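You operate a simulated robot arm through the tools that you are given. There is no shell and no other tool. Be economical: measure what you need, move in short steps, check, and stop when the job is done.

You run a simulated robot arm. Do the job below in one go: nothing can be reset, and whatever is moved stays where it is left.

Task
Pull up the big red button, set 3 trays, reset and start.
Fine: at the stacker's panel; start last; leave it running and the other switches as they are.

Only the result counts: the job must be done as asked and must still hold three seconds after the hand-in. Knocking over, shifting, dropping, spilling or breaking anything else fails it.

Robot
A 7-joint arm with a two-finger parallel gripper, fixed in place. Base frame: the origin is at the foot of the arm, x ahead of it, y to its left, z up. Units: m, rad, N and s.
With the tool pointing down near the work surface it reaches from about 0.14 to 0.66 m from the base axis. Its first joint turns from -1.152 to 1.152 rad. Payload 2.4 kg.
Tool frame: the origin (TCP) lies between the finger pads and is the grasp point; the fingertips stand 0.03 m ahead of it; z points along the fingers, y is the line along which they close. Largest opening 0.094 m; finger width 0.028, thickness 0.01; the body of the gripper, 0.05 by 0.096 m, starts 0.055 m behind the TCP.
Orientation is told as [roll, pitch, yaw] about the base's x, y, z axes, in that order, counted from this pose: with the fingers straight down and closing along the base's y, the tool's x points along the base's -x, its y along +y and its z along -z.

Tools
- The arm moves only by the tool arm_command. Its arguments are lists of equal length, an entry for each row: "rotation": the turn, a rotation vector about the tool's x, y, z in rad, a list of three; "xyz": the shift along the tool's x, y, z in m, a list of three; "grip": the opening, from 0 (shut) to 1 (fully open). In form: {"rotation": [[rx, ry, rz], ...], "xyz": [[tx, ty, tz], ...], "grip": [grip, ...]}. A call has 1 to 8 rows; each row shifts and turns the commanded pose from where the row before left it, along the tool's axes as they then stand. A row lasts 0.2 s, in which the tool goes at most 0.05 m and 0.15 rad; a call with a longer step from one row to the next is refused whole, and so is a gripper value outside its range. Where a pose cannot be reached the arm comes as near as it can. A force on the tool above 60 N (or 10 N above the force at the start of the call, whichever is more), or a blocked arm, ends the call early, and 0.2 s more pass. The fingers move at their own pace (about 0.153 m/s each) and stop on an object; they squeeze with about 29 N. The grip force told is the motor's: it shows also when the fingers shut on nothing. Time passes only in rows, and 0.2 s behind the last, so rows that do not move let the fingers close. It gives the time, the measured TCP pose, the force on the tool (base axes), the opening and the grip force at its end, in the units of the frame above (readings bear some noise).
- Cameras (640 x 400 px; columns grow to the right, rows downward): "scene" is fixed at [0.0395, 0.4985, 1.431]; the picture's right is [-0.61, -0.80, 0.00], its down [-0.58, 0.44, -0.68] and it looks along [0.54, -0.41, -0.73] (base axes); focal length 354 px, centre (320, 200). "wrist" rides on the gripper at [0.076, 0.014, -0.102] in the tool frame; the picture's right is [-0.18, 0.98, 0.00], its down [-0.75, -0.14, -0.64] and it looks along [-0.63, -0.12, 0.77] (tool axes); focal length 243 px, centre (320, 200). There is no depth. A picture from a camera that has moved, and an enlarged one, comes with that camera's place and axes in the base frame and with its lens. The place of the scene camera against the robot may be out by one fixed shift of up to 0.012 m in any direction.
- grab_frame(camera): a new picture of that camera. The clock stands still meanwhile.
- enlarge(camera, box): a new picture of the part [left, top, right, bottom] of that camera's present view, enlarged. The clock stands still meanwhile.
- job_done(): hands the job in; it is judged then, once.

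Work in short steps. Places have to be worked out from the pictures, the camera data and where the tool is seen: move nearer, look again, correct. Check each grasp and each placing, and mend what went wrong. You have 120 turns and 84 pictures in all, those below and enlarged ones among them. Open the gripper and draw the arm clear of the work before you hand the job in, unless the task says otherwise; then end with one line.

The tools are called by a JSON object that holds its "method" and its "body". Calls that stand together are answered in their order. arm_command: Moves the arm, as the interface text tells. Its arguments: {"type":"object","properties":{"rotation":{"type":"array"},"xyz":{"type":"array"},"grip":{"type":"array"}},"required":["rotation","xyz","grip"]} The other tools are called the same way: grab_frame (camera) takes a picture; enlarge (camera, box) takes an enlarged picture of a part of a camera's view; job_done () hands the job in.

At the start:

```text
time: 0.0
eef_pos: [0.318, 0.2481, 1.0616]
ee_rot: [0.0, -0.001, -0.001]
contact_force: [-0.3, -0.8, -0.2]
opening: 0.094
grasp_force: 0.0
```

scene: 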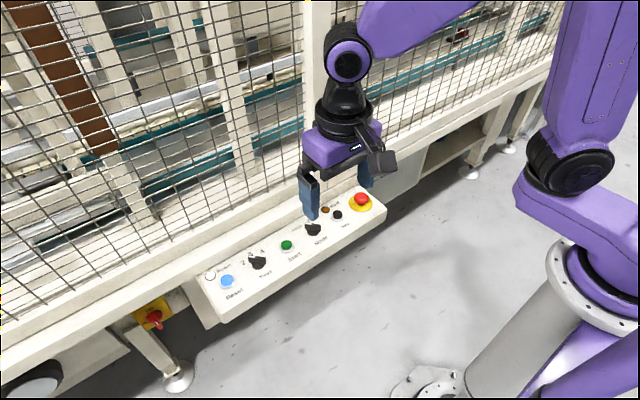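
wrist: 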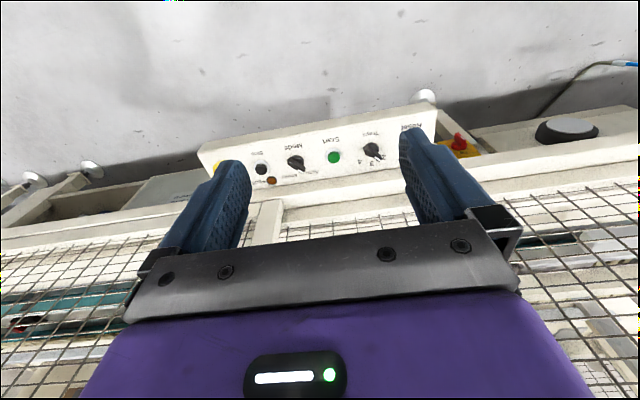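

The panel shows a red mushroom button, mode knob, start, tray knob and reset. I enlarge the panel to read it.

{"method": "enlarge", "body": {"camera": "scene", "box": [190, 180, 390, 305]}}

{"method": "enlarge", "body": {"camera": "wrist", "box": [190, 90, 450, 250]}}

```text
3.20 times, centred on (290, 242) of scene
camera zoom: at [0.0395, 0.4985, 1.431], right [-0.61, -0.8, 0.0], down [-0.58, 0.44, -0.68], along [0.54, -0.41, -0.73], focal length 1134 px, centre (416, 64)
```

zoom: 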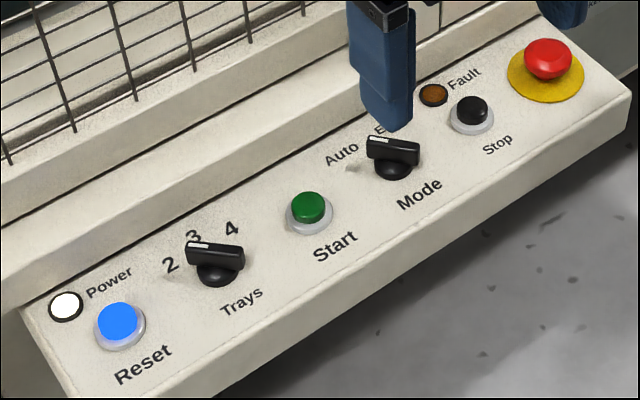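

```text
2.46 times, centred on (320, 170) of wrist
camera zoom: at [0.242, 0.2617, 1.1628], right [0.18, 0.98, 0.0], down [0.75, -0.14, 0.64], along [0.63, -0.12, -0.77], focal length 597 px, centre (320, 274)
```

zoom: 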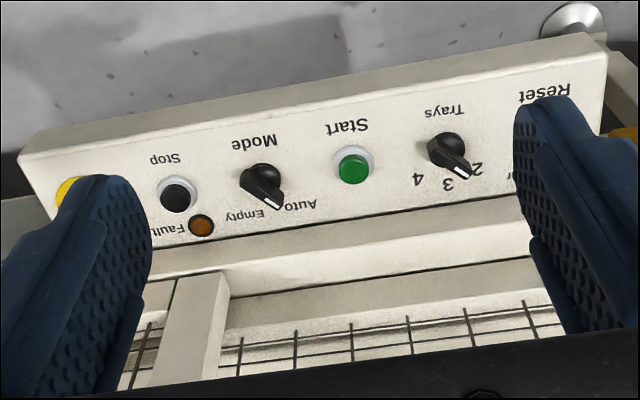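

The panel runs along y at about x≈0.53, z≈0.66, with the e-stop near y≈-0.02 and reset near y≈0.41. I move closer to the e-stop for a better measurement.

{"method": "arm_command", "body": {"rotation": [[0, 0, 0], [0, 0, 0], [0, 0, 0], [0, 0, 0], [0, 0, 0], [0, 0, 0], [0, 0, 0]], "xyz": [[-0.01, -0.034, 0.024], [-0.01, -0.034, 0.024], [-0.01, -0.034, 0.024], [-0.01, -0.034, 0.024], [-0.01, -0.034, 0.024], [-0.01, -0.034, 0.024], [-0.01, -0.034, 0.024]], "grip": [1, 1, 1, 1, 1, 1, 1]}}

{"method": "grab_frame", "body": {"camera": "wrist"}}

{"method": "enlarge", "body": {"camera": "scene", "box": [190, 180, 390, 305]}}

```text
time: 1.6
eef_pos: [0.3872, 0.0085, 0.8953]
ee_rot: [-0.001, 0.002, -0.001]
contact_force: [0.3, -0.2, 0.0]
opening: 0.0941
grasp_force: 0.2
```

```text
79 pictures are left
camera wrist: at [0.3113, 0.0229, 0.9967], right [0.18, 0.98, 0.0], down [0.75, -0.14, 0.64], along [0.63, -0.12, -0.77], focal length 243 px, centre (320, 200)
```

wrist: 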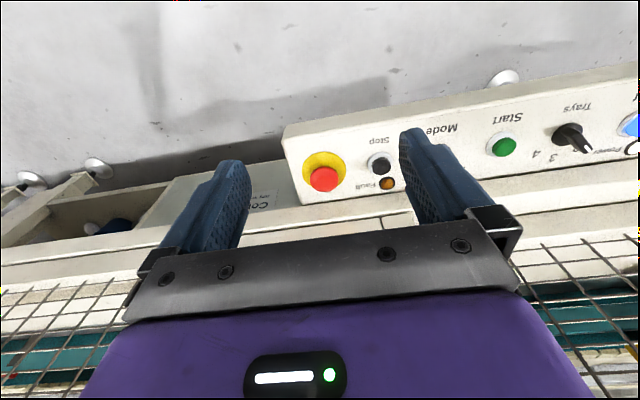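

```text
3.20 times, centred on (290, 242) of scene
camera zoom: at [0.0395, 0.4985, 1.431], right [-0.61, -0.8, 0.0], down [-0.58, 0.44, -0.68], along [0.54, -0.41, -0.73], focal length 1134 px, centre (416, 64)
```

zoom: 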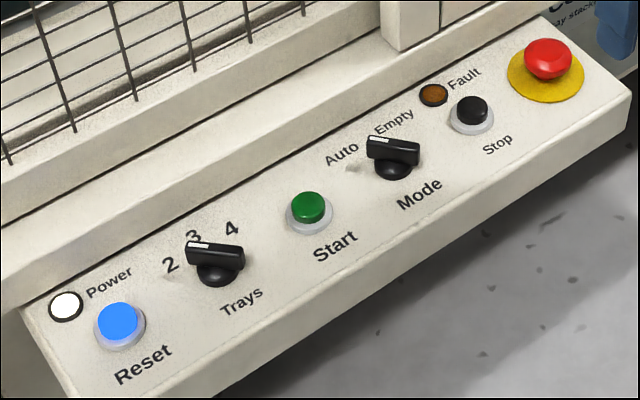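

The e-stop head is near (0.516, -0.012, 0.70), and the panel may slope toward the robot. I take a second, closer wrist view from a different place.

{"method": "arm_command", "body": {"rotation": [[0, 0, 0], [0, 0, 0], [0, 0, 0]], "xyz": [[-0.03, -0.007, 0.025], [-0.03, -0.007, 0.025], [-0.03, -0.006, 0.025]], "grip": [1, 1, 1]}}

{"method": "grab_frame", "body": {"camera": "wrist"}}

{"method": "grab_frame", "body": {"camera": "scene"}}

```text
time: 2.4
eef_pos: [0.4781, -0.0077, 0.8181]
ee_rot: [0.0, -0.002, 0.001]
contact_force: [1.0, 0.3, 0.5]
opening: 0.0942
grasp_force: 0.1
```

```text
77 pictures are left
camera wrist: at [0.4027, 0.0053, 0.9202], right [0.18, 0.98, 0.0], down [0.75, -0.14, 0.64], along [0.63, -0.12, -0.77], focal length 243 px, centre (320, 200)
```

wrist: 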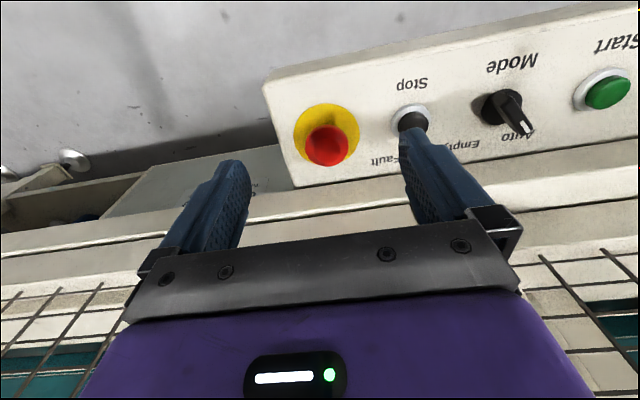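

```text
76 pictures are left
```

scene: 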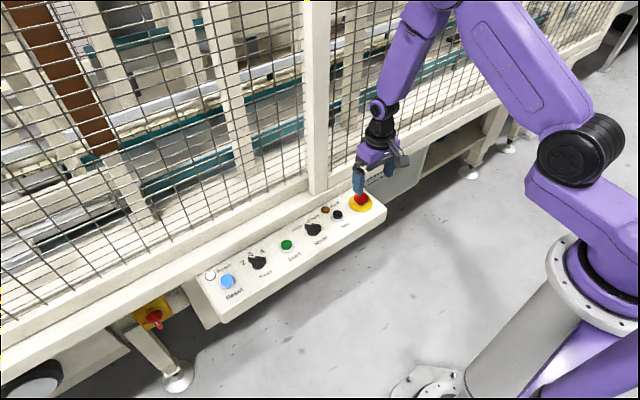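

I enlarge the e-stop from both cameras to judge the panel's tilt from the disc's foreshortening.

{"method": "enlarge", "body": {"camera": "wrist", "box": [255, 75, 415, 200]}}

{"method": "enlarge", "body": {"camera": "scene", "box": [310, 170, 400, 230]}}

{"method": "enlarge", "body": {"camera": "scene", "box": [195, 230, 305, 310]}}

```text
3.20 times, centred on (335, 138) of wrist
camera zoom: at [0.4027, 0.0053, 0.9202], right [0.18, 0.98, 0.0], down [0.75, -0.14, 0.64], along [0.63, -0.12, -0.77], focal length 776 px, centre (272, 400)
```

zoom: 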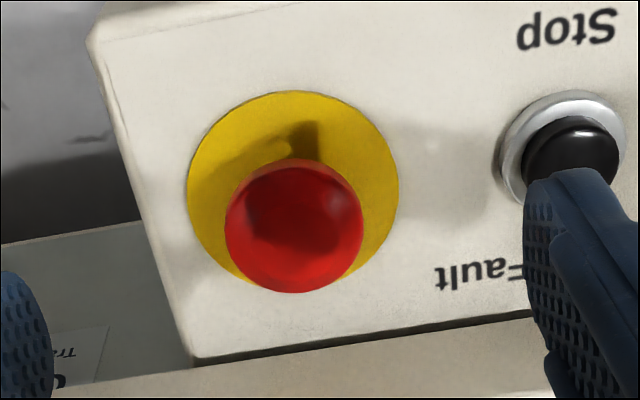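

```text
6.67 times, centred on (355, 200) of scene
camera zoom: at [0.0395, 0.4985, 1.431], right [-0.61, -0.8, 0.0], down [-0.58, 0.44, -0.68], along [0.54, -0.41, -0.73], focal length 2362 px, centre (87, 200)
```

zoom: 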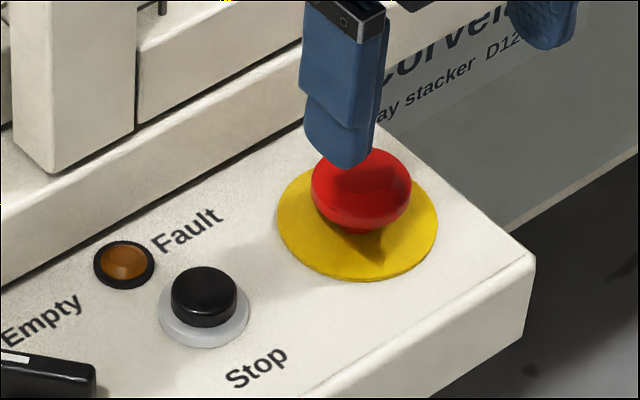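

```text
5.00 times, centred on (250, 270) of scene
camera zoom: at [0.0395, 0.4985, 1.431], right [-0.61, -0.8, 0.0], down [-0.58, 0.44, -0.68], along [0.54, -0.41, -0.73], focal length 1772 px, centre (670, -150)
```

zoom: 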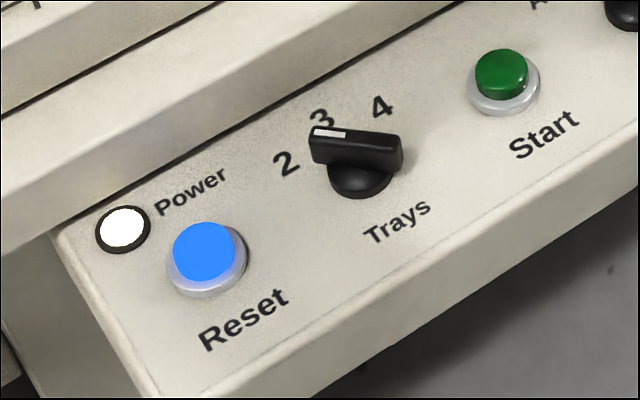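

The disc's ellipse fits a horizontal panel, with the e-stop at about (0.502, -0.008) and the panel surface at z≈0.69–0.70. The trays pointer sits nearer 2 and 3. I go above the e-stop with a narrower opening and look again.

{"method": "arm_command", "body": {"rotation": [[0, 0, 0], [0, 0, 0]], "xyz": [[-0.024, 0, 0.01], [0, 0, 0.028]], "grip": [0.72, 0.72]}}

{"method": "grab_frame", "body": {"camera": "wrist"}}

{"method": "enlarge", "body": {"camera": "scene", "box": [310, 150, 400, 220]}}

```text
time: 3.0
eef_pos: [0.5022, -0.0094, 0.7815]
ee_rot: [0.001, 0.0, 0.001]
contact_force: [1.1, -0.4, -0.1]
opening: 0.0676
grasp_force: 0.1
```

```text
72 pictures are left
camera wrist: at [0.4263, 0.005, 0.8836], right [0.18, 0.98, 0.0], down [0.75, -0.14, 0.64], along [0.63, -0.12, -0.77], focal length 243 px, centre (320, 200)
```

wrist: 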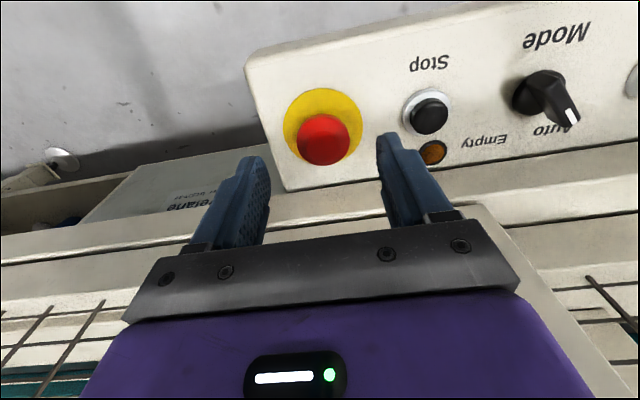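

```text
5.71 times, centred on (355, 185) of scene
camera zoom: at [0.0395, 0.4985, 1.431], right [-0.61, -0.8, 0.0], down [-0.58, 0.44, -0.68], along [0.54, -0.41, -0.73], focal length 2025 px, centre (120, 286)
```

zoom: 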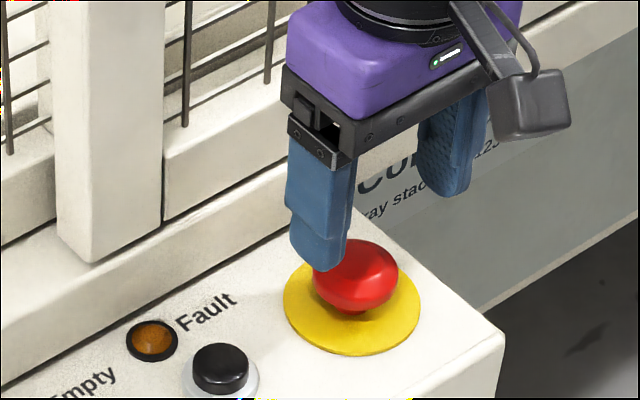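

The head's centre is about (0.507, -0.009, 0.715), between the fingers. I lower around it in small steps.

{"method": "arm_command", "body": {"rotation": [[0, 0, 0], [0, 0, 0]], "xyz": [[-0.004, 0, 0.02], [0, 0, 0.018]], "grip": [0.72, 0.72]}}

{"method": "enlarge", "body": {"camera": "wrist", "box": [220, 60, 460, 210]}}

{"method": "enlarge", "body": {"camera": "scene", "box": [310, 150, 400, 220]}}

```text
time: 3.6
eef_pos: [0.5038, -0.01, 0.743]
ee_rot: [-0.001, 0.001, 0.0]
contact_force: [-0.6, -0.3, 0.4]
opening: 0.0676
grasp_force: 0.0
```

```text
2.67 times, centred on (340, 135) of wrist
camera zoom: at [0.4284, 0.0039, 0.8455], right [0.18, 0.98, 0.0], down [0.75, -0.14, 0.64], along [0.63, -0.12, -0.77], focal length 647 px, centre (267, 373)
```

zoom: 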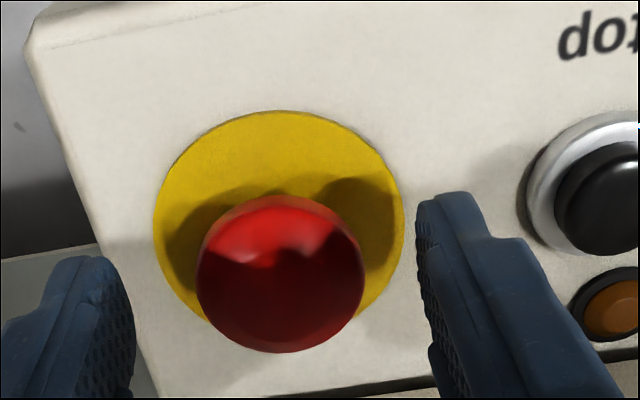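

```text
5.71 times, centred on (355, 185) of scene
camera zoom: at [0.0395, 0.4985, 1.431], right [-0.61, -0.8, 0.0], down [-0.58, 0.44, -0.68], along [0.54, -0.41, -0.73], focal length 2025 px, centre (120, 286)
```

zoom: 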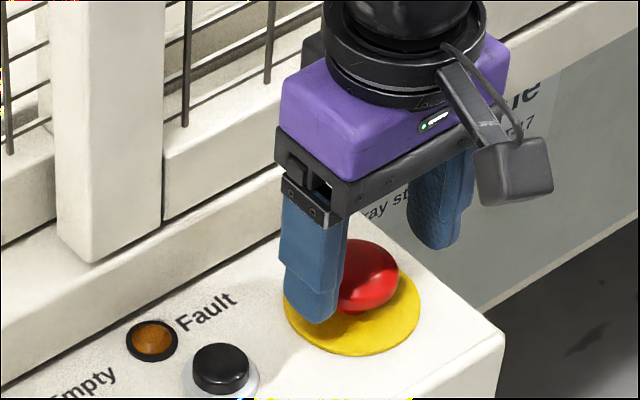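

The fingers straddle the head, with the tips near its equator. I go 7 mm lower and a little forward, then close.

{"method": "arm_command", "body": {"rotation": [[0, 0, 0], [0, 0, 0], [0, 0, 0], [0, 0, 0]], "xyz": [[-0.002, 0.001, 0.007], [0, 0, 0], [0, 0, 0], [0, 0, 0]], "grip": [0.72, 0.5, 0.3, 0.3]}}

{"method": "enlarge", "body": {"camera": "scene", "box": [310, 150, 400, 220]}}

```text
time: 4.6
eef_pos: [0.5059, -0.0082, 0.7348]
ee_rot: [0.0, 0.001, 0.002]
contact_force: [1.2, 8.5, -0.3]
opening: 0.0406
grasp_force: 44.9
```

```text
5.71 times, centred on (355, 185) of scene
camera zoom: at [0.0395, 0.4987, 1.431], right [-0.61, -0.8, 0.0], down [-0.58, 0.44, -0.68], along [0.54, -0.41, -0.73], focal length 2025 px, centre (120, 286)
```

zoom: 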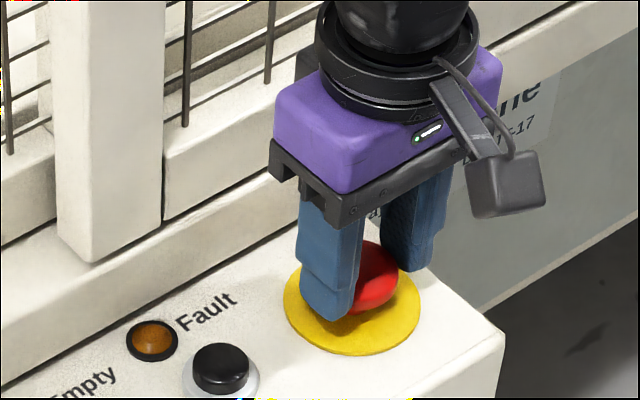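

The head is gripped at 40 mm. I pull up gently in small steps.

{"method": "arm_command", "body": {"rotation": [[0, 0, 0], [0, 0, 0], [0, 0, 0], [0, 0, 0]], "xyz": [[0, 0.001, -0.003], [0, 0, -0.003], [0, 0, -0.003], [0, 0, -0.002]], "grip": [0.2, 0.2, 0.2, 0.2]}}

{"method": "enlarge", "body": {"camera": "scene", "box": [310, 150, 400, 220]}}

```text
time: 5.6
eef_pos: [0.5057, -0.0072, 0.747]
ee_rot: [-0.001, 0.003, 0.001]
contact_force: [-5.6, 7.5, -0.1]
opening: 0.0404
grasp_force: 45.0
```

```text
5.71 times, centred on (355, 185) of scene
camera zoom: at [0.0394, 0.4987, 1.431], right [-0.61, -0.8, 0.0], down [-0.58, 0.44, -0.68], along [0.54, -0.41, -0.73], focal length 2025 px, centre (120, 286)
```

zoom: 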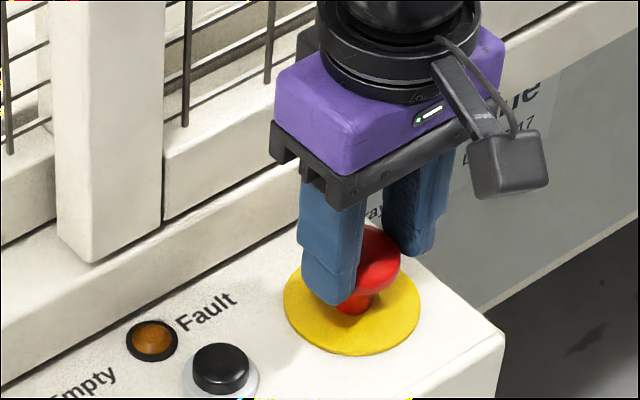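

The head has risen about 10 mm with it. I pull a little further to see whether it has reached its stop.

{"method": "arm_command", "body": {"rotation": [[0, 0, 0], [0, 0, 0]], "xyz": [[0, 0, -0.002], [0, 0, -0.001]], "grip": [0.2, 0.2]}}

{"method": "enlarge", "body": {"camera": "scene", "box": [310, 150, 400, 220]}}

```text
time: 6.2
eef_pos: [0.505, -0.0074, 0.7496]
ee_rot: [0.0, 0.002, 0.001]
contact_force: [-6.8, 4.3, -0.1]
opening: 0.0404
grasp_force: 45.1
```

```text
5.71 times, centred on (355, 185) of scene
camera zoom: at [0.0394, 0.4986, 1.431], right [-0.61, -0.8, 0.0], down [-0.58, 0.44, -0.68], along [0.54, -0.41, -0.73], focal length 2025 px, centre (120, 286)
```

zoom: 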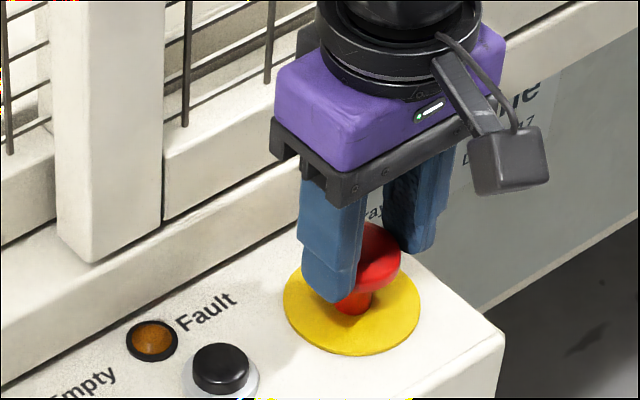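

I release to see whether the button stays up.

{"method": "arm_command", "body": {"rotation": [[0, 0, 0], [0, 0, 0], [0, 0, 0], [0, 0, 0]], "xyz": [[0, 0, 0], [0, 0, 0], [0, 0, -0.03], [0, 0, -0.03]], "grip": [0.72, 0.72, 0.72, 0.72]}}

{"method": "enlarge", "body": {"camera": "scene", "box": [190, 180, 390, 305]}}

{"method": "enlarge", "body": {"camera": "scene", "box": [310, 150, 400, 220]}}

```text
time: 7.2
eef_pos: [0.506, -0.0082, 0.81]
ee_rot: [0.001, 0.001, 0.001]
contact_force: [-0.3, 0.1, -0.7]
opening: 0.0679
grasp_force: 0.1
```

```text
3.20 times, centred on (290, 242) of scene
camera zoom: at [0.0395, 0.4985, 1.431], right [-0.61, -0.8, 0.0], down [-0.58, 0.44, -0.68], along [0.54, -0.41, -0.73], focal length 1134 px, centre (416, 64)
```

zoom: 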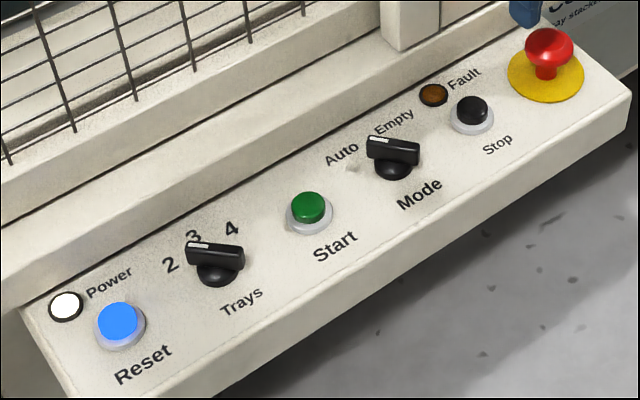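

```text
5.71 times, centred on (355, 185) of scene
camera zoom: at [0.0395, 0.4985, 1.431], right [-0.61, -0.8, 0.0], down [-0.58, 0.44, -0.68], along [0.54, -0.41, -0.73], focal length 2025 px, centre (120, 286)
```

zoom: 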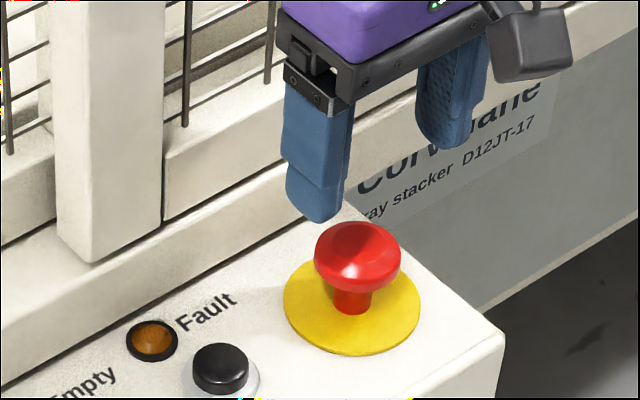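

The e-stop is up and stays. The trays knob should be near (0.502, 0.329), so I move to just before it and look.

{"method": "arm_command", "body": {"rotation": [[0, 0, 0], [0, 0, 0], [0, 0, 0], [0, 0, 0], [0, 0, 0], [0, 0, 0], [0, 0, 0]], "xyz": [[0.005, 0.046, -0.003], [0.005, 0.048, -0.003], [0.005, 0.048, -0.003], [0.005, 0.048, -0.003], [0.005, 0.048, 0], [0.005, 0.048, 0], [0.005, 0.048, 0]], "grip": [0.72, 0.72, 0.72, 0.72, 0.72, 0.72, 0.72]}}

{"method": "grab_frame", "body": {"camera": "wrist"}}

{"method": "enlarge", "body": {"camera": "wrist", "box": [240, 60, 400, 160]}}

```text
time: 8.8
eef_pos: [0.4728, 0.3221, 0.82]
ee_rot: [-0.001, 0.0, -0.001]
contact_force: [0.1, -0.6, -0.3]
opening: 0.0676
grasp_force: 0.0
```

```text
63 pictures are left
camera wrist: at [0.3976, 0.3373, 0.9213], right [0.19, 0.98, 0.0], down [0.75, -0.14, 0.64], along [0.63, -0.12, -0.77], focal length 243 px, centre (320, 200)
```

wrist: 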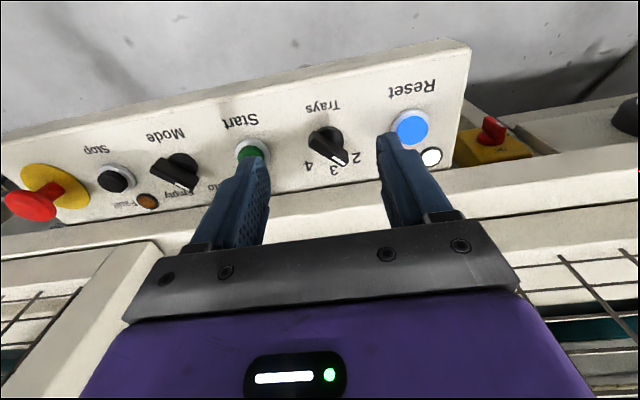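

```text
4.00 times, centred on (320, 110) of wrist
camera zoom: at [0.3976, 0.3373, 0.9213], right [0.19, 0.98, 0.0], down [0.75, -0.14, 0.64], along [0.63, -0.12, -0.77], focal length 970 px, centre (320, 560)
```

zoom: 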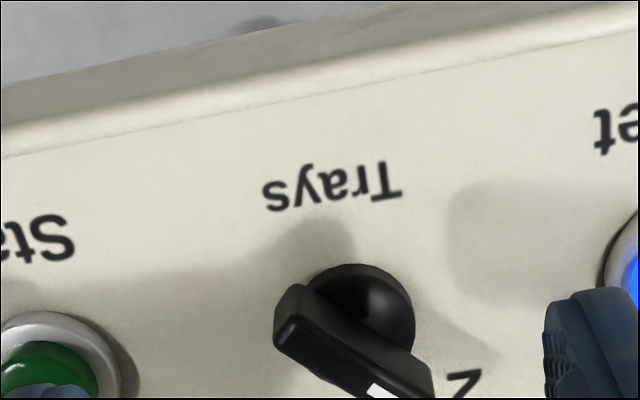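

{"method": "enlarge", "body": {"camera": "wrist", "box": [280, 90, 400, 190]}}

```text
4.00 times, centred on (340, 140) of wrist
camera zoom: at [0.3976, 0.3373, 0.9213], right [0.19, 0.98, 0.0], down [0.75, -0.14, 0.64], along [0.63, -0.12, -0.77], focal length 970 px, centre (240, 440)
```

zoom: 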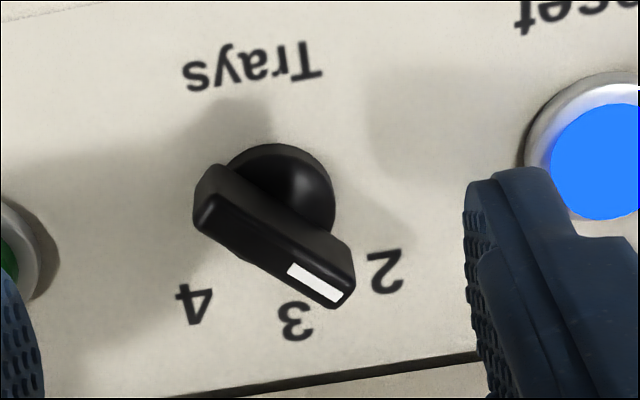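

The knob is at 2, about 45° from 3, centred near (0.505, 0.327) with its top at about z≈0.724. I centre above it and yaw the tool +45° so the fingers straddle the bar.

{"method": "arm_command", "body": {"rotation": [[0, 0, 0], [0, 0, -0.131], [0, 0, -0.131], [0, 0, -0.131], [0, 0, -0.131], [0, 0, -0.131], [0, 0, -0.13]], "xyz": [[-0.033, 0.005, 0], [0, 0, 0], [0, 0, 0], [0, 0, 0], [0, 0, 0], [0, 0, 0], [0, 0, 0.035]], "grip": [0.5, 0.45, 0.45, 0.45, 0.45, 0.45, 0.45]}}

{"method": "grab_frame", "body": {"camera": "wrist"}}

{"method": "enlarge", "body": {"camera": "scene", "box": [205, 200, 315, 280]}}

```text
time: 10.4
eef_pos: [0.5066, 0.3326, 0.7848]
ee_rot: [0.0, 0.0, 0.787]
contact_force: [-0.4, 0.8, 1.3]
opening: 0.0422
grasp_force: 0.0
```

```text
60 pictures are left
camera wrist: at [0.4428, 0.2874, 0.8873], right [-0.57, 0.82, 0.0], down [0.63, 0.43, 0.64], along [0.53, 0.36, -0.77], focal length 243 px, centre (320, 200)
```

wrist: 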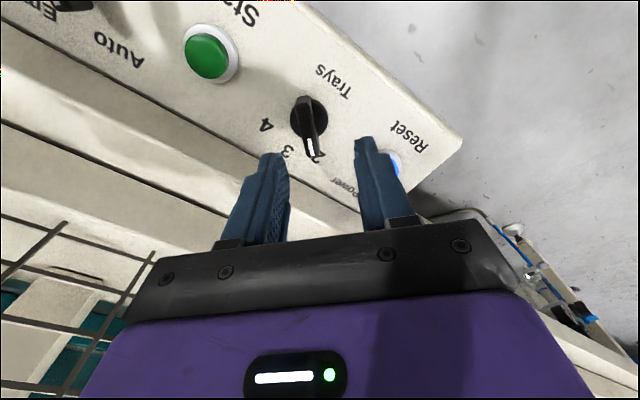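

```text
5.00 times, centred on (260, 240) of scene
camera zoom: at [0.0395, 0.4985, 1.431], right [-0.61, -0.8, 0.0], down [-0.58, 0.44, -0.68], along [0.54, -0.41, -0.73], focal length 1772 px, centre (620, 0)
```

zoom: 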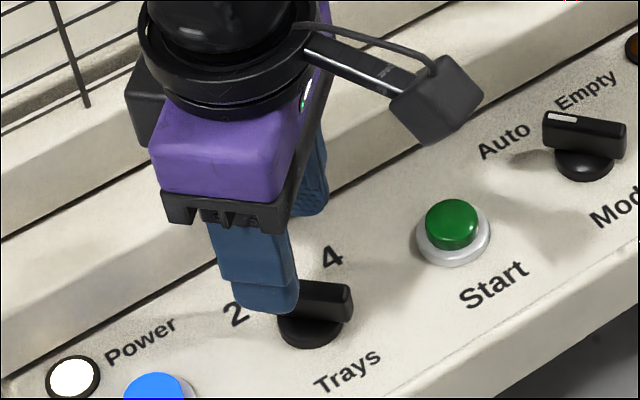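

The knob looks to be at about (0.505, 0.323), so I correct by about 1 cm and descend until the tips are level with the knob's top.

{"method": "arm_command", "body": {"rotation": [[0, 0, 0], [0, 0, 0]], "xyz": [[0.008, -0.0057, 0], [0, 0, 0.03]], "grip": [0.45, 0.45]}}

{"method": "enlarge", "body": {"camera": "wrist", "box": [230, 60, 430, 200]}}

{"method": "enlarge", "body": {"camera": "scene", "box": [205, 200, 315, 280]}}

```text
time: 11.0
eef_pos: [0.5045, 0.3214, 0.7561]
ee_rot: [0.001, 0.002, 0.786]
contact_force: [-0.5, -0.4, 0.5]
opening: 0.0422
grasp_force: 0.1
```

```text
2.86 times, centred on (330, 130) of wrist
camera zoom: at [0.4402, 0.2776, 0.8576], right [-0.57, 0.82, 0.0], down [0.63, 0.43, 0.64], along [0.53, 0.36, -0.77], focal length 693 px, centre (291, 400)
```

zoom: 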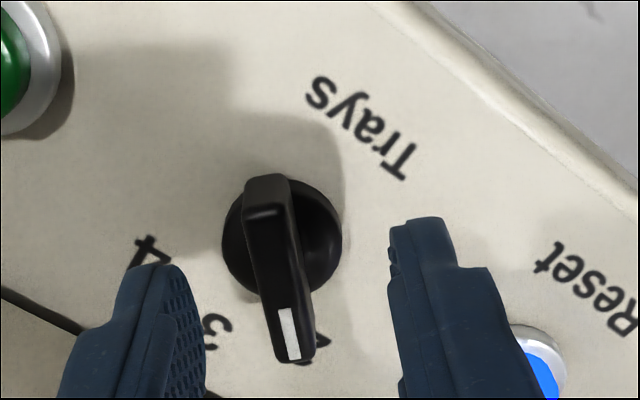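

```text
5.00 times, centred on (260, 240) of scene
camera zoom: at [0.0395, 0.4985, 1.431], right [-0.61, -0.8, 0.0], down [-0.58, 0.44, -0.68], along [0.54, -0.41, -0.73], focal length 1772 px, centre (620, 0)
```

zoom: 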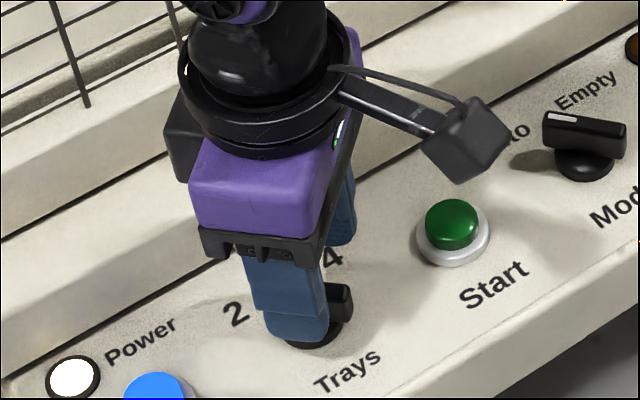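

The bar sits almost centred between the fingers, about 2 mm off. I correct, lower 16 mm and close gently on it.

{"method": "arm_command", "body": {"rotation": [[0, 0, 0], [0, 0, 0], [0, 0, 0], [0, 0, 0], [0, 0, 0]], "xyz": [[0, -0.002, 0.006], [0, 0, 0.01], [0, 0, 0], [0, 0, 0], [0, 0, 0]], "grip": [0.45, 0.45, 0.25, 0.08, 0.05]}}

{"method": "enlarge", "body": {"camera": "wrist", "box": [230, 60, 430, 200]}}

{"method": "enlarge", "body": {"camera": "scene", "box": [205, 200, 315, 280]}}

```text
time: 12.2
eef_pos: [0.5071, 0.319, 0.7394]
ee_rot: [0.001, -0.001, 0.78]
contact_force: [8.3, -5.8, -4.6]
opening: 0.011
grasp_force: 43.7
```

```text
2.86 times, centred on (330, 130) of wrist
camera zoom: at [0.4428, 0.2751, 0.8418], right [-0.56, 0.83, 0.0], down [0.63, 0.43, 0.64], along [0.53, 0.36, -0.77], focal length 693 px, centre (291, 400)
```

zoom: 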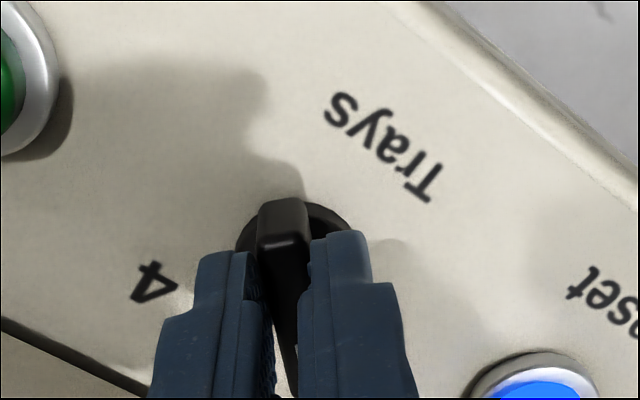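

```text
5.00 times, centred on (260, 240) of scene
camera zoom: at [0.0398, 0.4985, 1.431], right [-0.61, -0.8, 0.0], down [-0.58, 0.44, -0.68], along [0.54, -0.41, -0.73], focal length 1772 px, centre (620, 0)
```

zoom: 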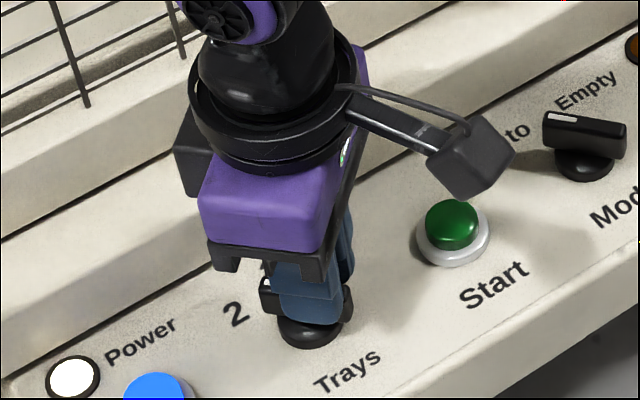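

The bar is gripped (11 mm). I turn it clockwise, half way first to check the forces.

{"method": "arm_command", "body": {"rotation": [[0, 0, 0], [0, 0, 0.13], [0, 0, 0.13], [0, 0, 0.13]], "xyz": [[0, -0.0012, -0.001], [0, 0, 0], [0, 0, 0], [0, 0, 0]], "grip": [0.05, 0.05, 0.05, 0.05]}}

{"method": "enlarge", "body": {"camera": "wrist", "box": [230, 60, 430, 200]}}

```text
time: 13.2
eef_pos: [0.5046, 0.3226, 0.7399]
ee_rot: [0.003, 0.0, 0.398]
contact_force: [7.0, 8.9, -10.5]
opening: 0.0106
grasp_force: 45.1
```

```text
2.86 times, centred on (330, 130) of wrist
camera zoom: at [0.4296, 0.3049, 0.8419], right [-0.21, 0.98, 0.0], down [0.75, 0.16, 0.64], along [0.63, 0.14, -0.77], focal length 693 px, centre (291, 400)
```

zoom: 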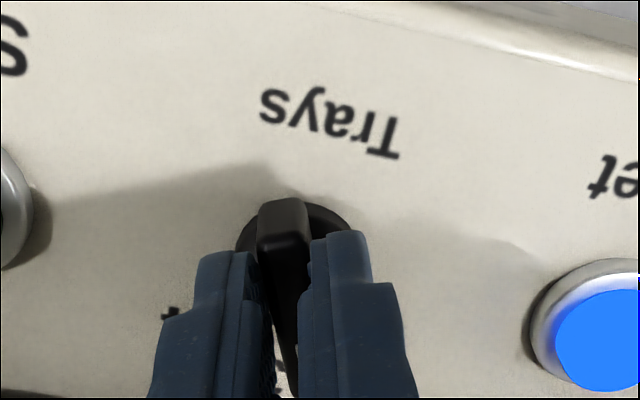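

The knob follows. I finish the turn to yaw 0.

{"method": "arm_command", "body": {"rotation": [[0, 0, 0.131], [0, 0, 0.131], [0, 0, 0.131], [0, 0, 0]], "xyz": [[0, 0.0012, 0], [0, 0.0005, 0], [0, 0, 0], [0, 0, 0]], "grip": [0.05, 0.05, 0.05, 0.05]}}

{"method": "enlarge", "body": {"camera": "wrist", "box": [230, 60, 430, 200]}}

```text
time: 14.2
eef_pos: [0.5031, 0.3246, 0.739]
ee_rot: [0.003, -0.004, 0.005]
contact_force: [2.3, 28.8, -16.4]
opening: 0.0108
grasp_force: 44.5
```

```text
2.86 times, centred on (330, 130) of wrist
camera zoom: at [0.4281, 0.3378, 0.8418], right [0.18, 0.98, 0.0], down [0.75, -0.14, 0.64], along [0.63, -0.11, -0.77], focal length 693 px, centre (291, 400)
```

zoom: 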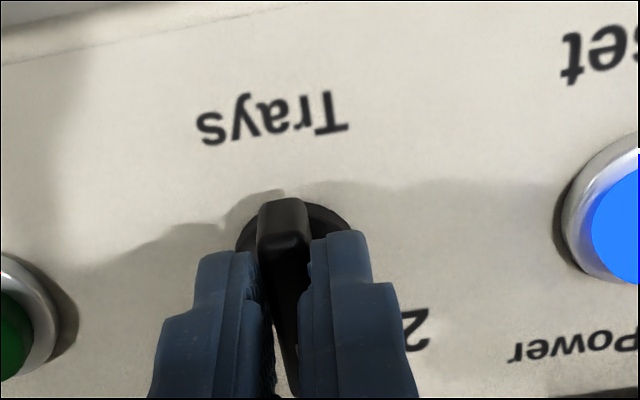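

The knob has turned 45°. I relieve the side force, open and rise to check.

{"method": "arm_command", "body": {"rotation": [[0, 0, 0], [0, 0, 0], [0, 0, 0], [0, 0, 0], [0, 0, 0]], "xyz": [[0, 0.003, 0], [0, 0, 0], [0, 0, 0], [0, 0, -0.04], [0.02, 0, -0.04]], "grip": [0.05, 0.4, 0.45, 0.45, 0.45]}}

{"method": "enlarge", "body": {"camera": "scene", "box": [190, 180, 390, 305]}}

{"method": "enlarge", "body": {"camera": "wrist", "box": [220, 50, 460, 200]}}

```text
time: 15.4
eef_pos: [0.4851, 0.3228, 0.82]
ee_rot: [0.0, 0.002, 0.002]
contact_force: [-0.5, -0.5, 0.3]
opening: 0.0425
grasp_force: 0.0
```

```text
3.20 times, centred on (290, 242) of scene
camera zoom: at [0.0395, 0.4985, 1.431], right [-0.61, -0.8, 0.0], down [-0.58, 0.44, -0.68], along [0.54, -0.41, -0.73], focal length 1134 px, centre (416, 64)
```

zoom: 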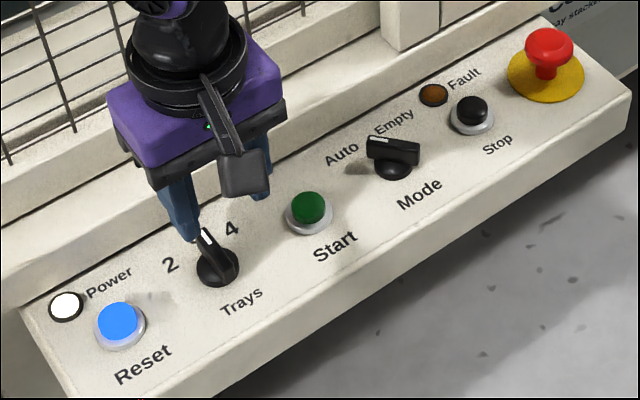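

```text
2.67 times, centred on (340, 125) of wrist
camera zoom: at [0.41, 0.3367, 0.9223], right [0.18, 0.98, 0.0], down [0.75, -0.14, 0.64], along [0.63, -0.12, -0.77], focal length 647 px, centre (267, 400)
```

zoom: 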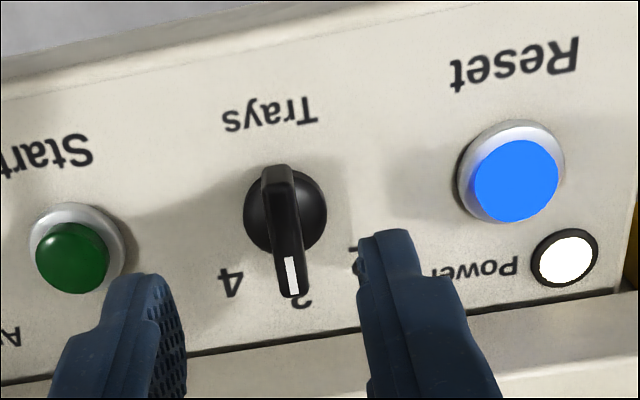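

The knob points at 3. Reset is at about (0.505, 0.400). I shut the fingers and move above it.

{"method": "arm_command", "body": {"rotation": [[0, 0, 0], [0, 0, 0], [0, 0, 0], [0, 0, 0]], "xyz": [[-0.01, 0.039, 0], [-0.01, 0.039, 0], [0, 0, 0.03], [0, 0, 0.02]], "grip": [0, 0, 0, 0]}}

{"method": "grab_frame", "body": {"camera": "wrist"}}

{"method": "enlarge", "body": {"camera": "scene", "box": [175, 220, 285, 300]}}

```text
time: 16.4
eef_pos: [0.5077, 0.4004, 0.7717]
ee_rot: [0.001, -0.001, 0.003]
contact_force: [-1.2, -0.1, 0.5]
opening: 0.0001
grasp_force: 28.4
```

```text
50 pictures are left
camera wrist: at [0.4314, 0.4145, 0.8738], right [0.18, 0.98, 0.0], down [0.75, -0.14, 0.64], along [0.63, -0.12, -0.77], focal length 243 px, centre (320, 200)
```

wrist: 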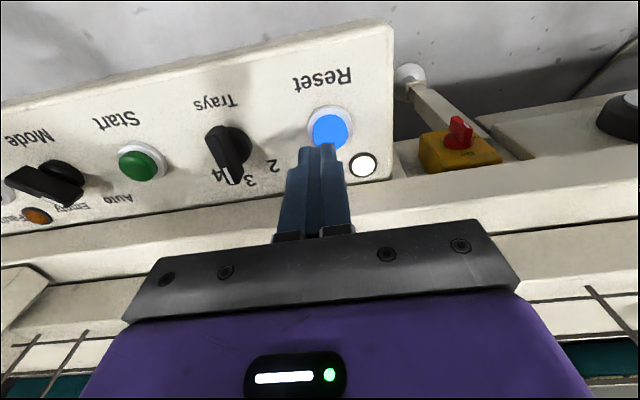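

```text
5.00 times, centred on (230, 260) of scene
camera zoom: at [0.0395, 0.4985, 1.431], right [-0.61, -0.8, 0.0], down [-0.58, 0.44, -0.68], along [0.54, -0.41, -0.73], focal length 1772 px, centre (770, -100)
```

zoom: 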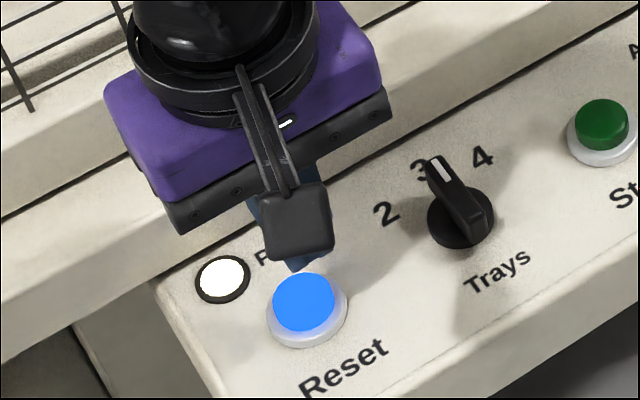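

From here reset reads about (0.504, 0.406). I shift 5 mm and lower until just above the cap.

{"method": "arm_command", "body": {"rotation": [[0, 0, 0], [0, 0, 0]], "xyz": [[0.003, 0.005, 0.01], [0, 0, 0.01]], "grip": [0, 0]}}

{"method": "enlarge", "body": {"camera": "wrist", "box": [240, 60, 400, 200]}}

{"method": "enlarge", "body": {"camera": "scene", "box": [175, 220, 285, 300]}}

```text
time: 17.0
eef_pos: [0.5047, 0.4074, 0.7518]
ee_rot: [0.0, 0.001, 0.003]
contact_force: [-0.3, 0.6, -0.7]
opening: 0.0002
grasp_force: 29.4
```

```text
2.86 times, centred on (320, 130) of wrist
camera zoom: at [0.4286, 0.421, 0.8536], right [0.18, 0.98, 0.0], down [0.75, -0.14, 0.64], along [0.63, -0.12, -0.77], focal length 693 px, centre (320, 400)
```

zoom: 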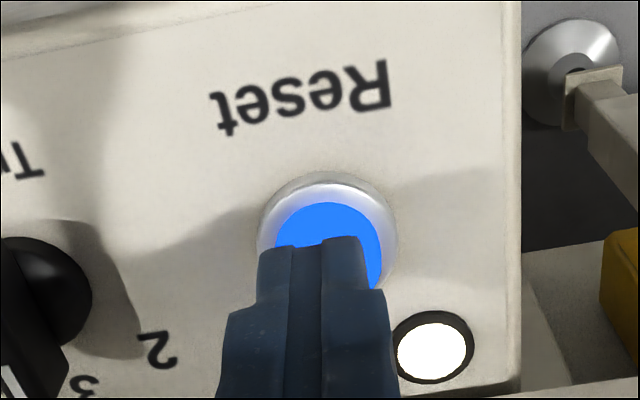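

```text
5.00 times, centred on (230, 260) of scene
camera zoom: at [0.0395, 0.4985, 1.431], right [-0.61, -0.8, 0.0], down [-0.58, 0.44, -0.68], along [0.54, -0.41, -0.73], focal length 1772 px, centre (770, -100)
```

zoom: 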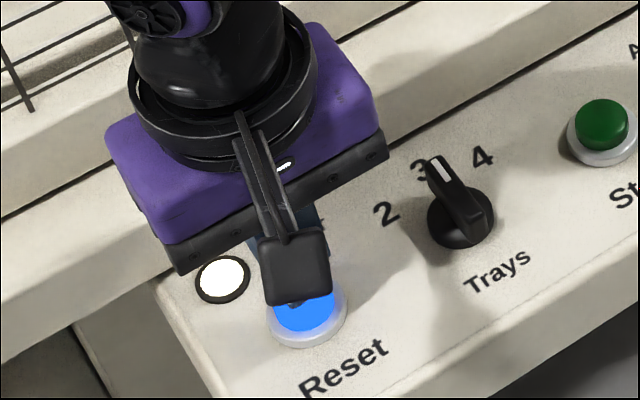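

Almost centred over the cap. I shift 1.5 mm and press down slowly.

{"method": "arm_command", "body": {"rotation": [[0, 0, 0], [0, 0, 0], [0, 0, 0]], "xyz": [[0.001, 0.0015, 0.004], [0, 0, 0.004], [0, 0, 0.003]], "grip": [0, 0, 0]}}

{"method": "enlarge", "body": {"camera": "wrist", "box": [240, 60, 400, 200]}}

```text
time: 17.8
eef_pos: [0.5022, 0.4084, 0.7402]
ee_rot: [-0.002, 0.0, 0.0]
contact_force: [0.3, 0.6, 0.0]
opening: 0.0002
grasp_force: 28.9
```

```text
2.86 times, centred on (320, 130) of wrist
camera zoom: at [0.4267, 0.4226, 0.8418], right [0.18, 0.98, 0.0], down [0.75, -0.14, 0.64], along [0.63, -0.12, -0.77], focal length 693 px, centre (320, 400)
```

zoom: 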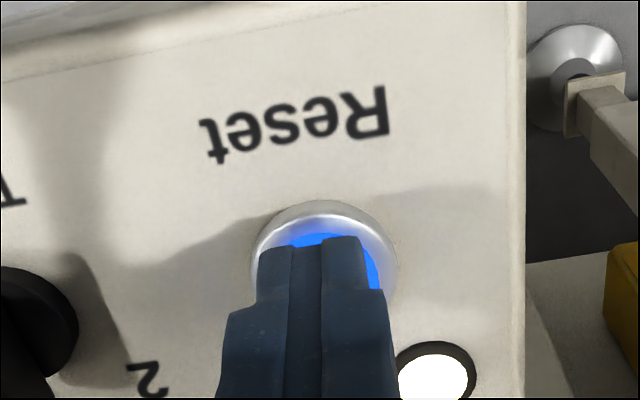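

No contact yet at tip height 0.710; I continue in 2–3 mm rows, shifting 2 mm more to the left.

{"method": "arm_command", "body": {"rotation": [[0, 0, 0], [0, 0, 0], [0, 0, 0]], "xyz": [[0, 0.002, 0.002], [0, 0, 0.003], [0, 0, 0.002]], "grip": [0, 0, 0]}}

{"method": "enlarge", "body": {"camera": "wrist", "box": [240, 60, 400, 200]}}

```text
time: 18.6
eef_pos: [0.5025, 0.4097, 0.7339]
ee_rot: [0.0, 0.0, 0.001]
contact_force: [0.4, -0.1, 0.1]
opening: 0.0
grasp_force: 29.6
```

```text
2.86 times, centred on (320, 130) of wrist
camera zoom: at [0.4263, 0.424, 0.8356], right [0.18, 0.98, 0.0], down [0.75, -0.14, 0.64], along [0.63, -0.12, -0.77], focal length 693 px, centre (320, 400)
```

zoom: 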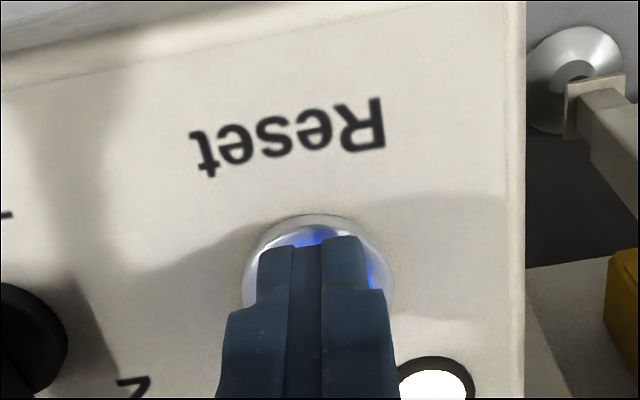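

Still no force at tip height 0.704, so I press further.

{"method": "arm_command", "body": {"rotation": [[0, 0, 0], [0, 0, 0], [0, 0, 0]], "xyz": [[0, 0, 0.002], [0, 0, 0.002], [0, 0, 0.001]], "grip": [0, 0, 0]}}

{"method": "enlarge", "body": {"camera": "wrist", "box": [240, 60, 400, 200]}}

{"method": "enlarge", "body": {"camera": "scene", "box": [175, 220, 285, 300]}}

```text
time: 19.4
eef_pos: [0.502, 0.4111, 0.7274]
ee_rot: [0.002, -0.002, 0.002]
contact_force: [1.9, 0.5, 3.5]
opening: 0.0
grasp_force: 29.2
```

```text
2.86 times, centred on (320, 130) of wrist
camera zoom: at [0.4261, 0.4235, 0.83], right [0.18, 0.98, 0.0], down [0.75, -0.14, 0.64], along [0.63, -0.12, -0.77], focal length 693 px, centre (320, 400)
```

zoom: 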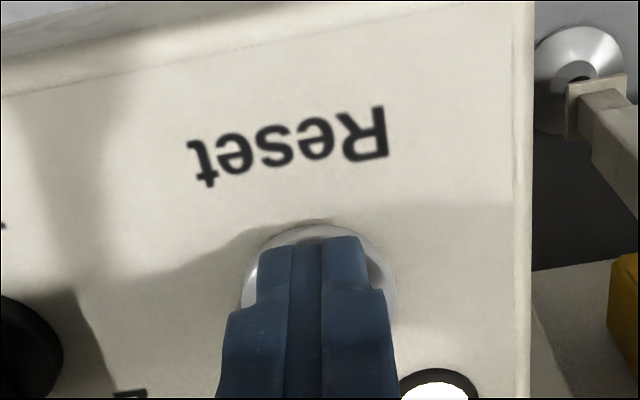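

```text
5.00 times, centred on (230, 260) of scene
camera zoom: at [0.0395, 0.4985, 1.431], right [-0.61, -0.8, 0.0], down [-0.58, 0.44, -0.68], along [0.54, -0.41, -0.73], focal length 1772 px, centre (770, -100)
```

zoom: 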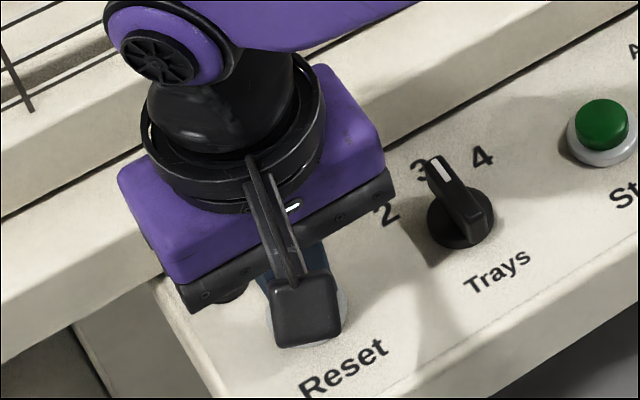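

Contact is starting (3.5 N) and the blue glow is gone from view. I press a little further to be sure, hold briefly, then lift to look.

{"method": "arm_command", "body": {"rotation": [[0, 0, 0], [0, 0, 0], [0, 0, 0]], "xyz": [[0, 0, 0.002], [0, 0, 0.001], [0, 0, 0]], "grip": [0, 0, 0]}}

{"method": "arm_command", "body": {"rotation": [[0, 0, 0], [0, 0, 0]], "xyz": [[0, 0, -0.03], [0, 0, -0.04]], "grip": [0, 0]}}

{"method": "grab_frame", "body": {"camera": "wrist"}}

{"method": "enlarge", "body": {"camera": "scene", "box": [190, 180, 390, 305]}}

```text
time: 20.2
eef_pos: [0.5021, 0.4089, 0.7259]
ee_rot: [0.0, 0.002, 0.003]
contact_force: [-2.6, -2.6, 14.1]
opening: 0.0001
grasp_force: 29.1
```

```text
time: 20.8
eef_pos: [0.504, 0.4093, 0.7917]
ee_rot: [-0.001, 0.002, 0.003]
contact_force: [0.5, 0.2, -0.1]
opening: 0.0
grasp_force: 29.0
```

```text
42 pictures are left
camera wrist: at [0.4288, 0.4234, 0.8939], right [0.18, 0.98, 0.0], down [0.75, -0.14, 0.64], along [0.63, -0.12, -0.77], focal length 243 px, centre (320, 200)
```

wrist: 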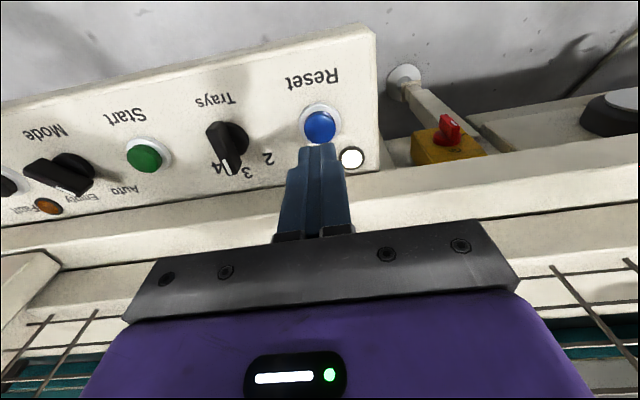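

```text
3.20 times, centred on (290, 242) of scene
camera zoom: at [0.0395, 0.4985, 1.431], right [-0.61, -0.8, 0.0], down [-0.58, 0.44, -0.68], along [0.54, -0.41, -0.73], focal length 1134 px, centre (416, 64)
```

zoom: 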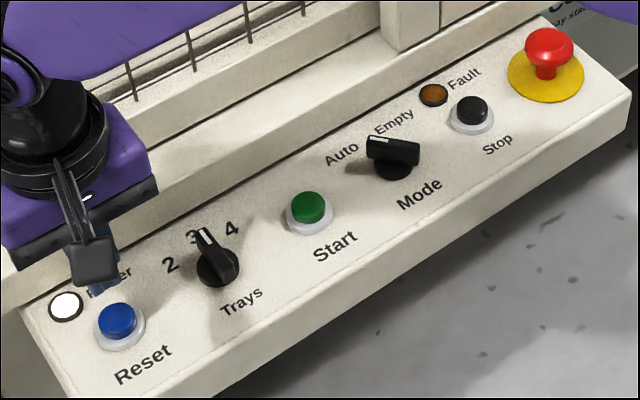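

The reset lamp has gone out, so reset took. Start is near (0.504, 0.249), and I move above it.

{"method": "arm_command", "body": {"rotation": [[0, 0, 0], [0, 0, 0], [0, 0, 0], [0, 0, 0], [0, 0, 0]], "xyz": [[0, -0.04, 0], [0, -0.04, 0], [0, -0.04, 0], [0, -0.04, 0], [0, 0, 0.035]], "grip": [0, 0, 0, 0, 0]}}

{"method": "enlarge", "body": {"camera": "wrist", "box": [240, 60, 400, 200]}}

{"method": "enlarge", "body": {"camera": "scene", "box": [235, 200, 345, 280]}}

```text
time: 22.0
eef_pos: [0.5015, 0.251, 0.7592]
ee_rot: [-0.001, 0.001, 0.001]
contact_force: [0.5, 0.4, 0.5]
opening: 0.0
grasp_force: 28.9
```

```text
2.86 times, centred on (320, 130) of wrist
camera zoom: at [0.4259, 0.2645, 0.8612], right [0.18, 0.98, 0.0], down [0.75, -0.14, 0.64], along [0.63, -0.12, -0.77], focal length 693 px, centre (320, 400)
```

zoom: 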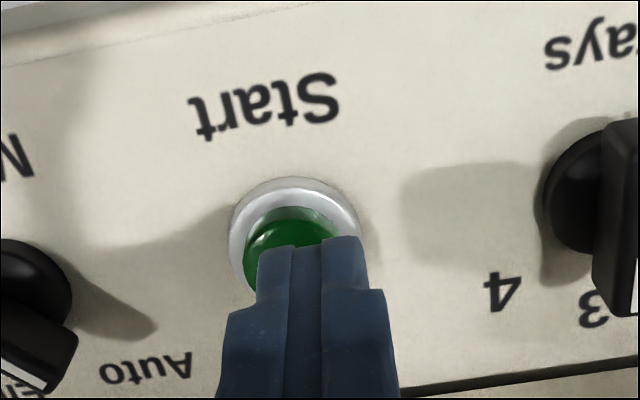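

```text
5.00 times, centred on (290, 240) of scene
camera zoom: at [0.0395, 0.4985, 1.431], right [-0.61, -0.8, 0.0], down [-0.58, 0.44, -0.68], along [0.54, -0.41, -0.73], focal length 1772 px, centre (470, 0)
```

zoom: 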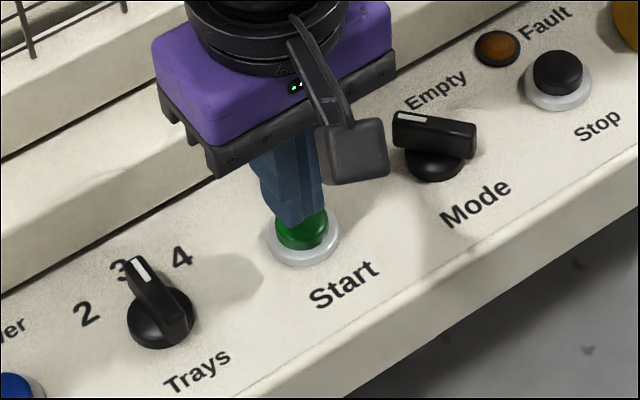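

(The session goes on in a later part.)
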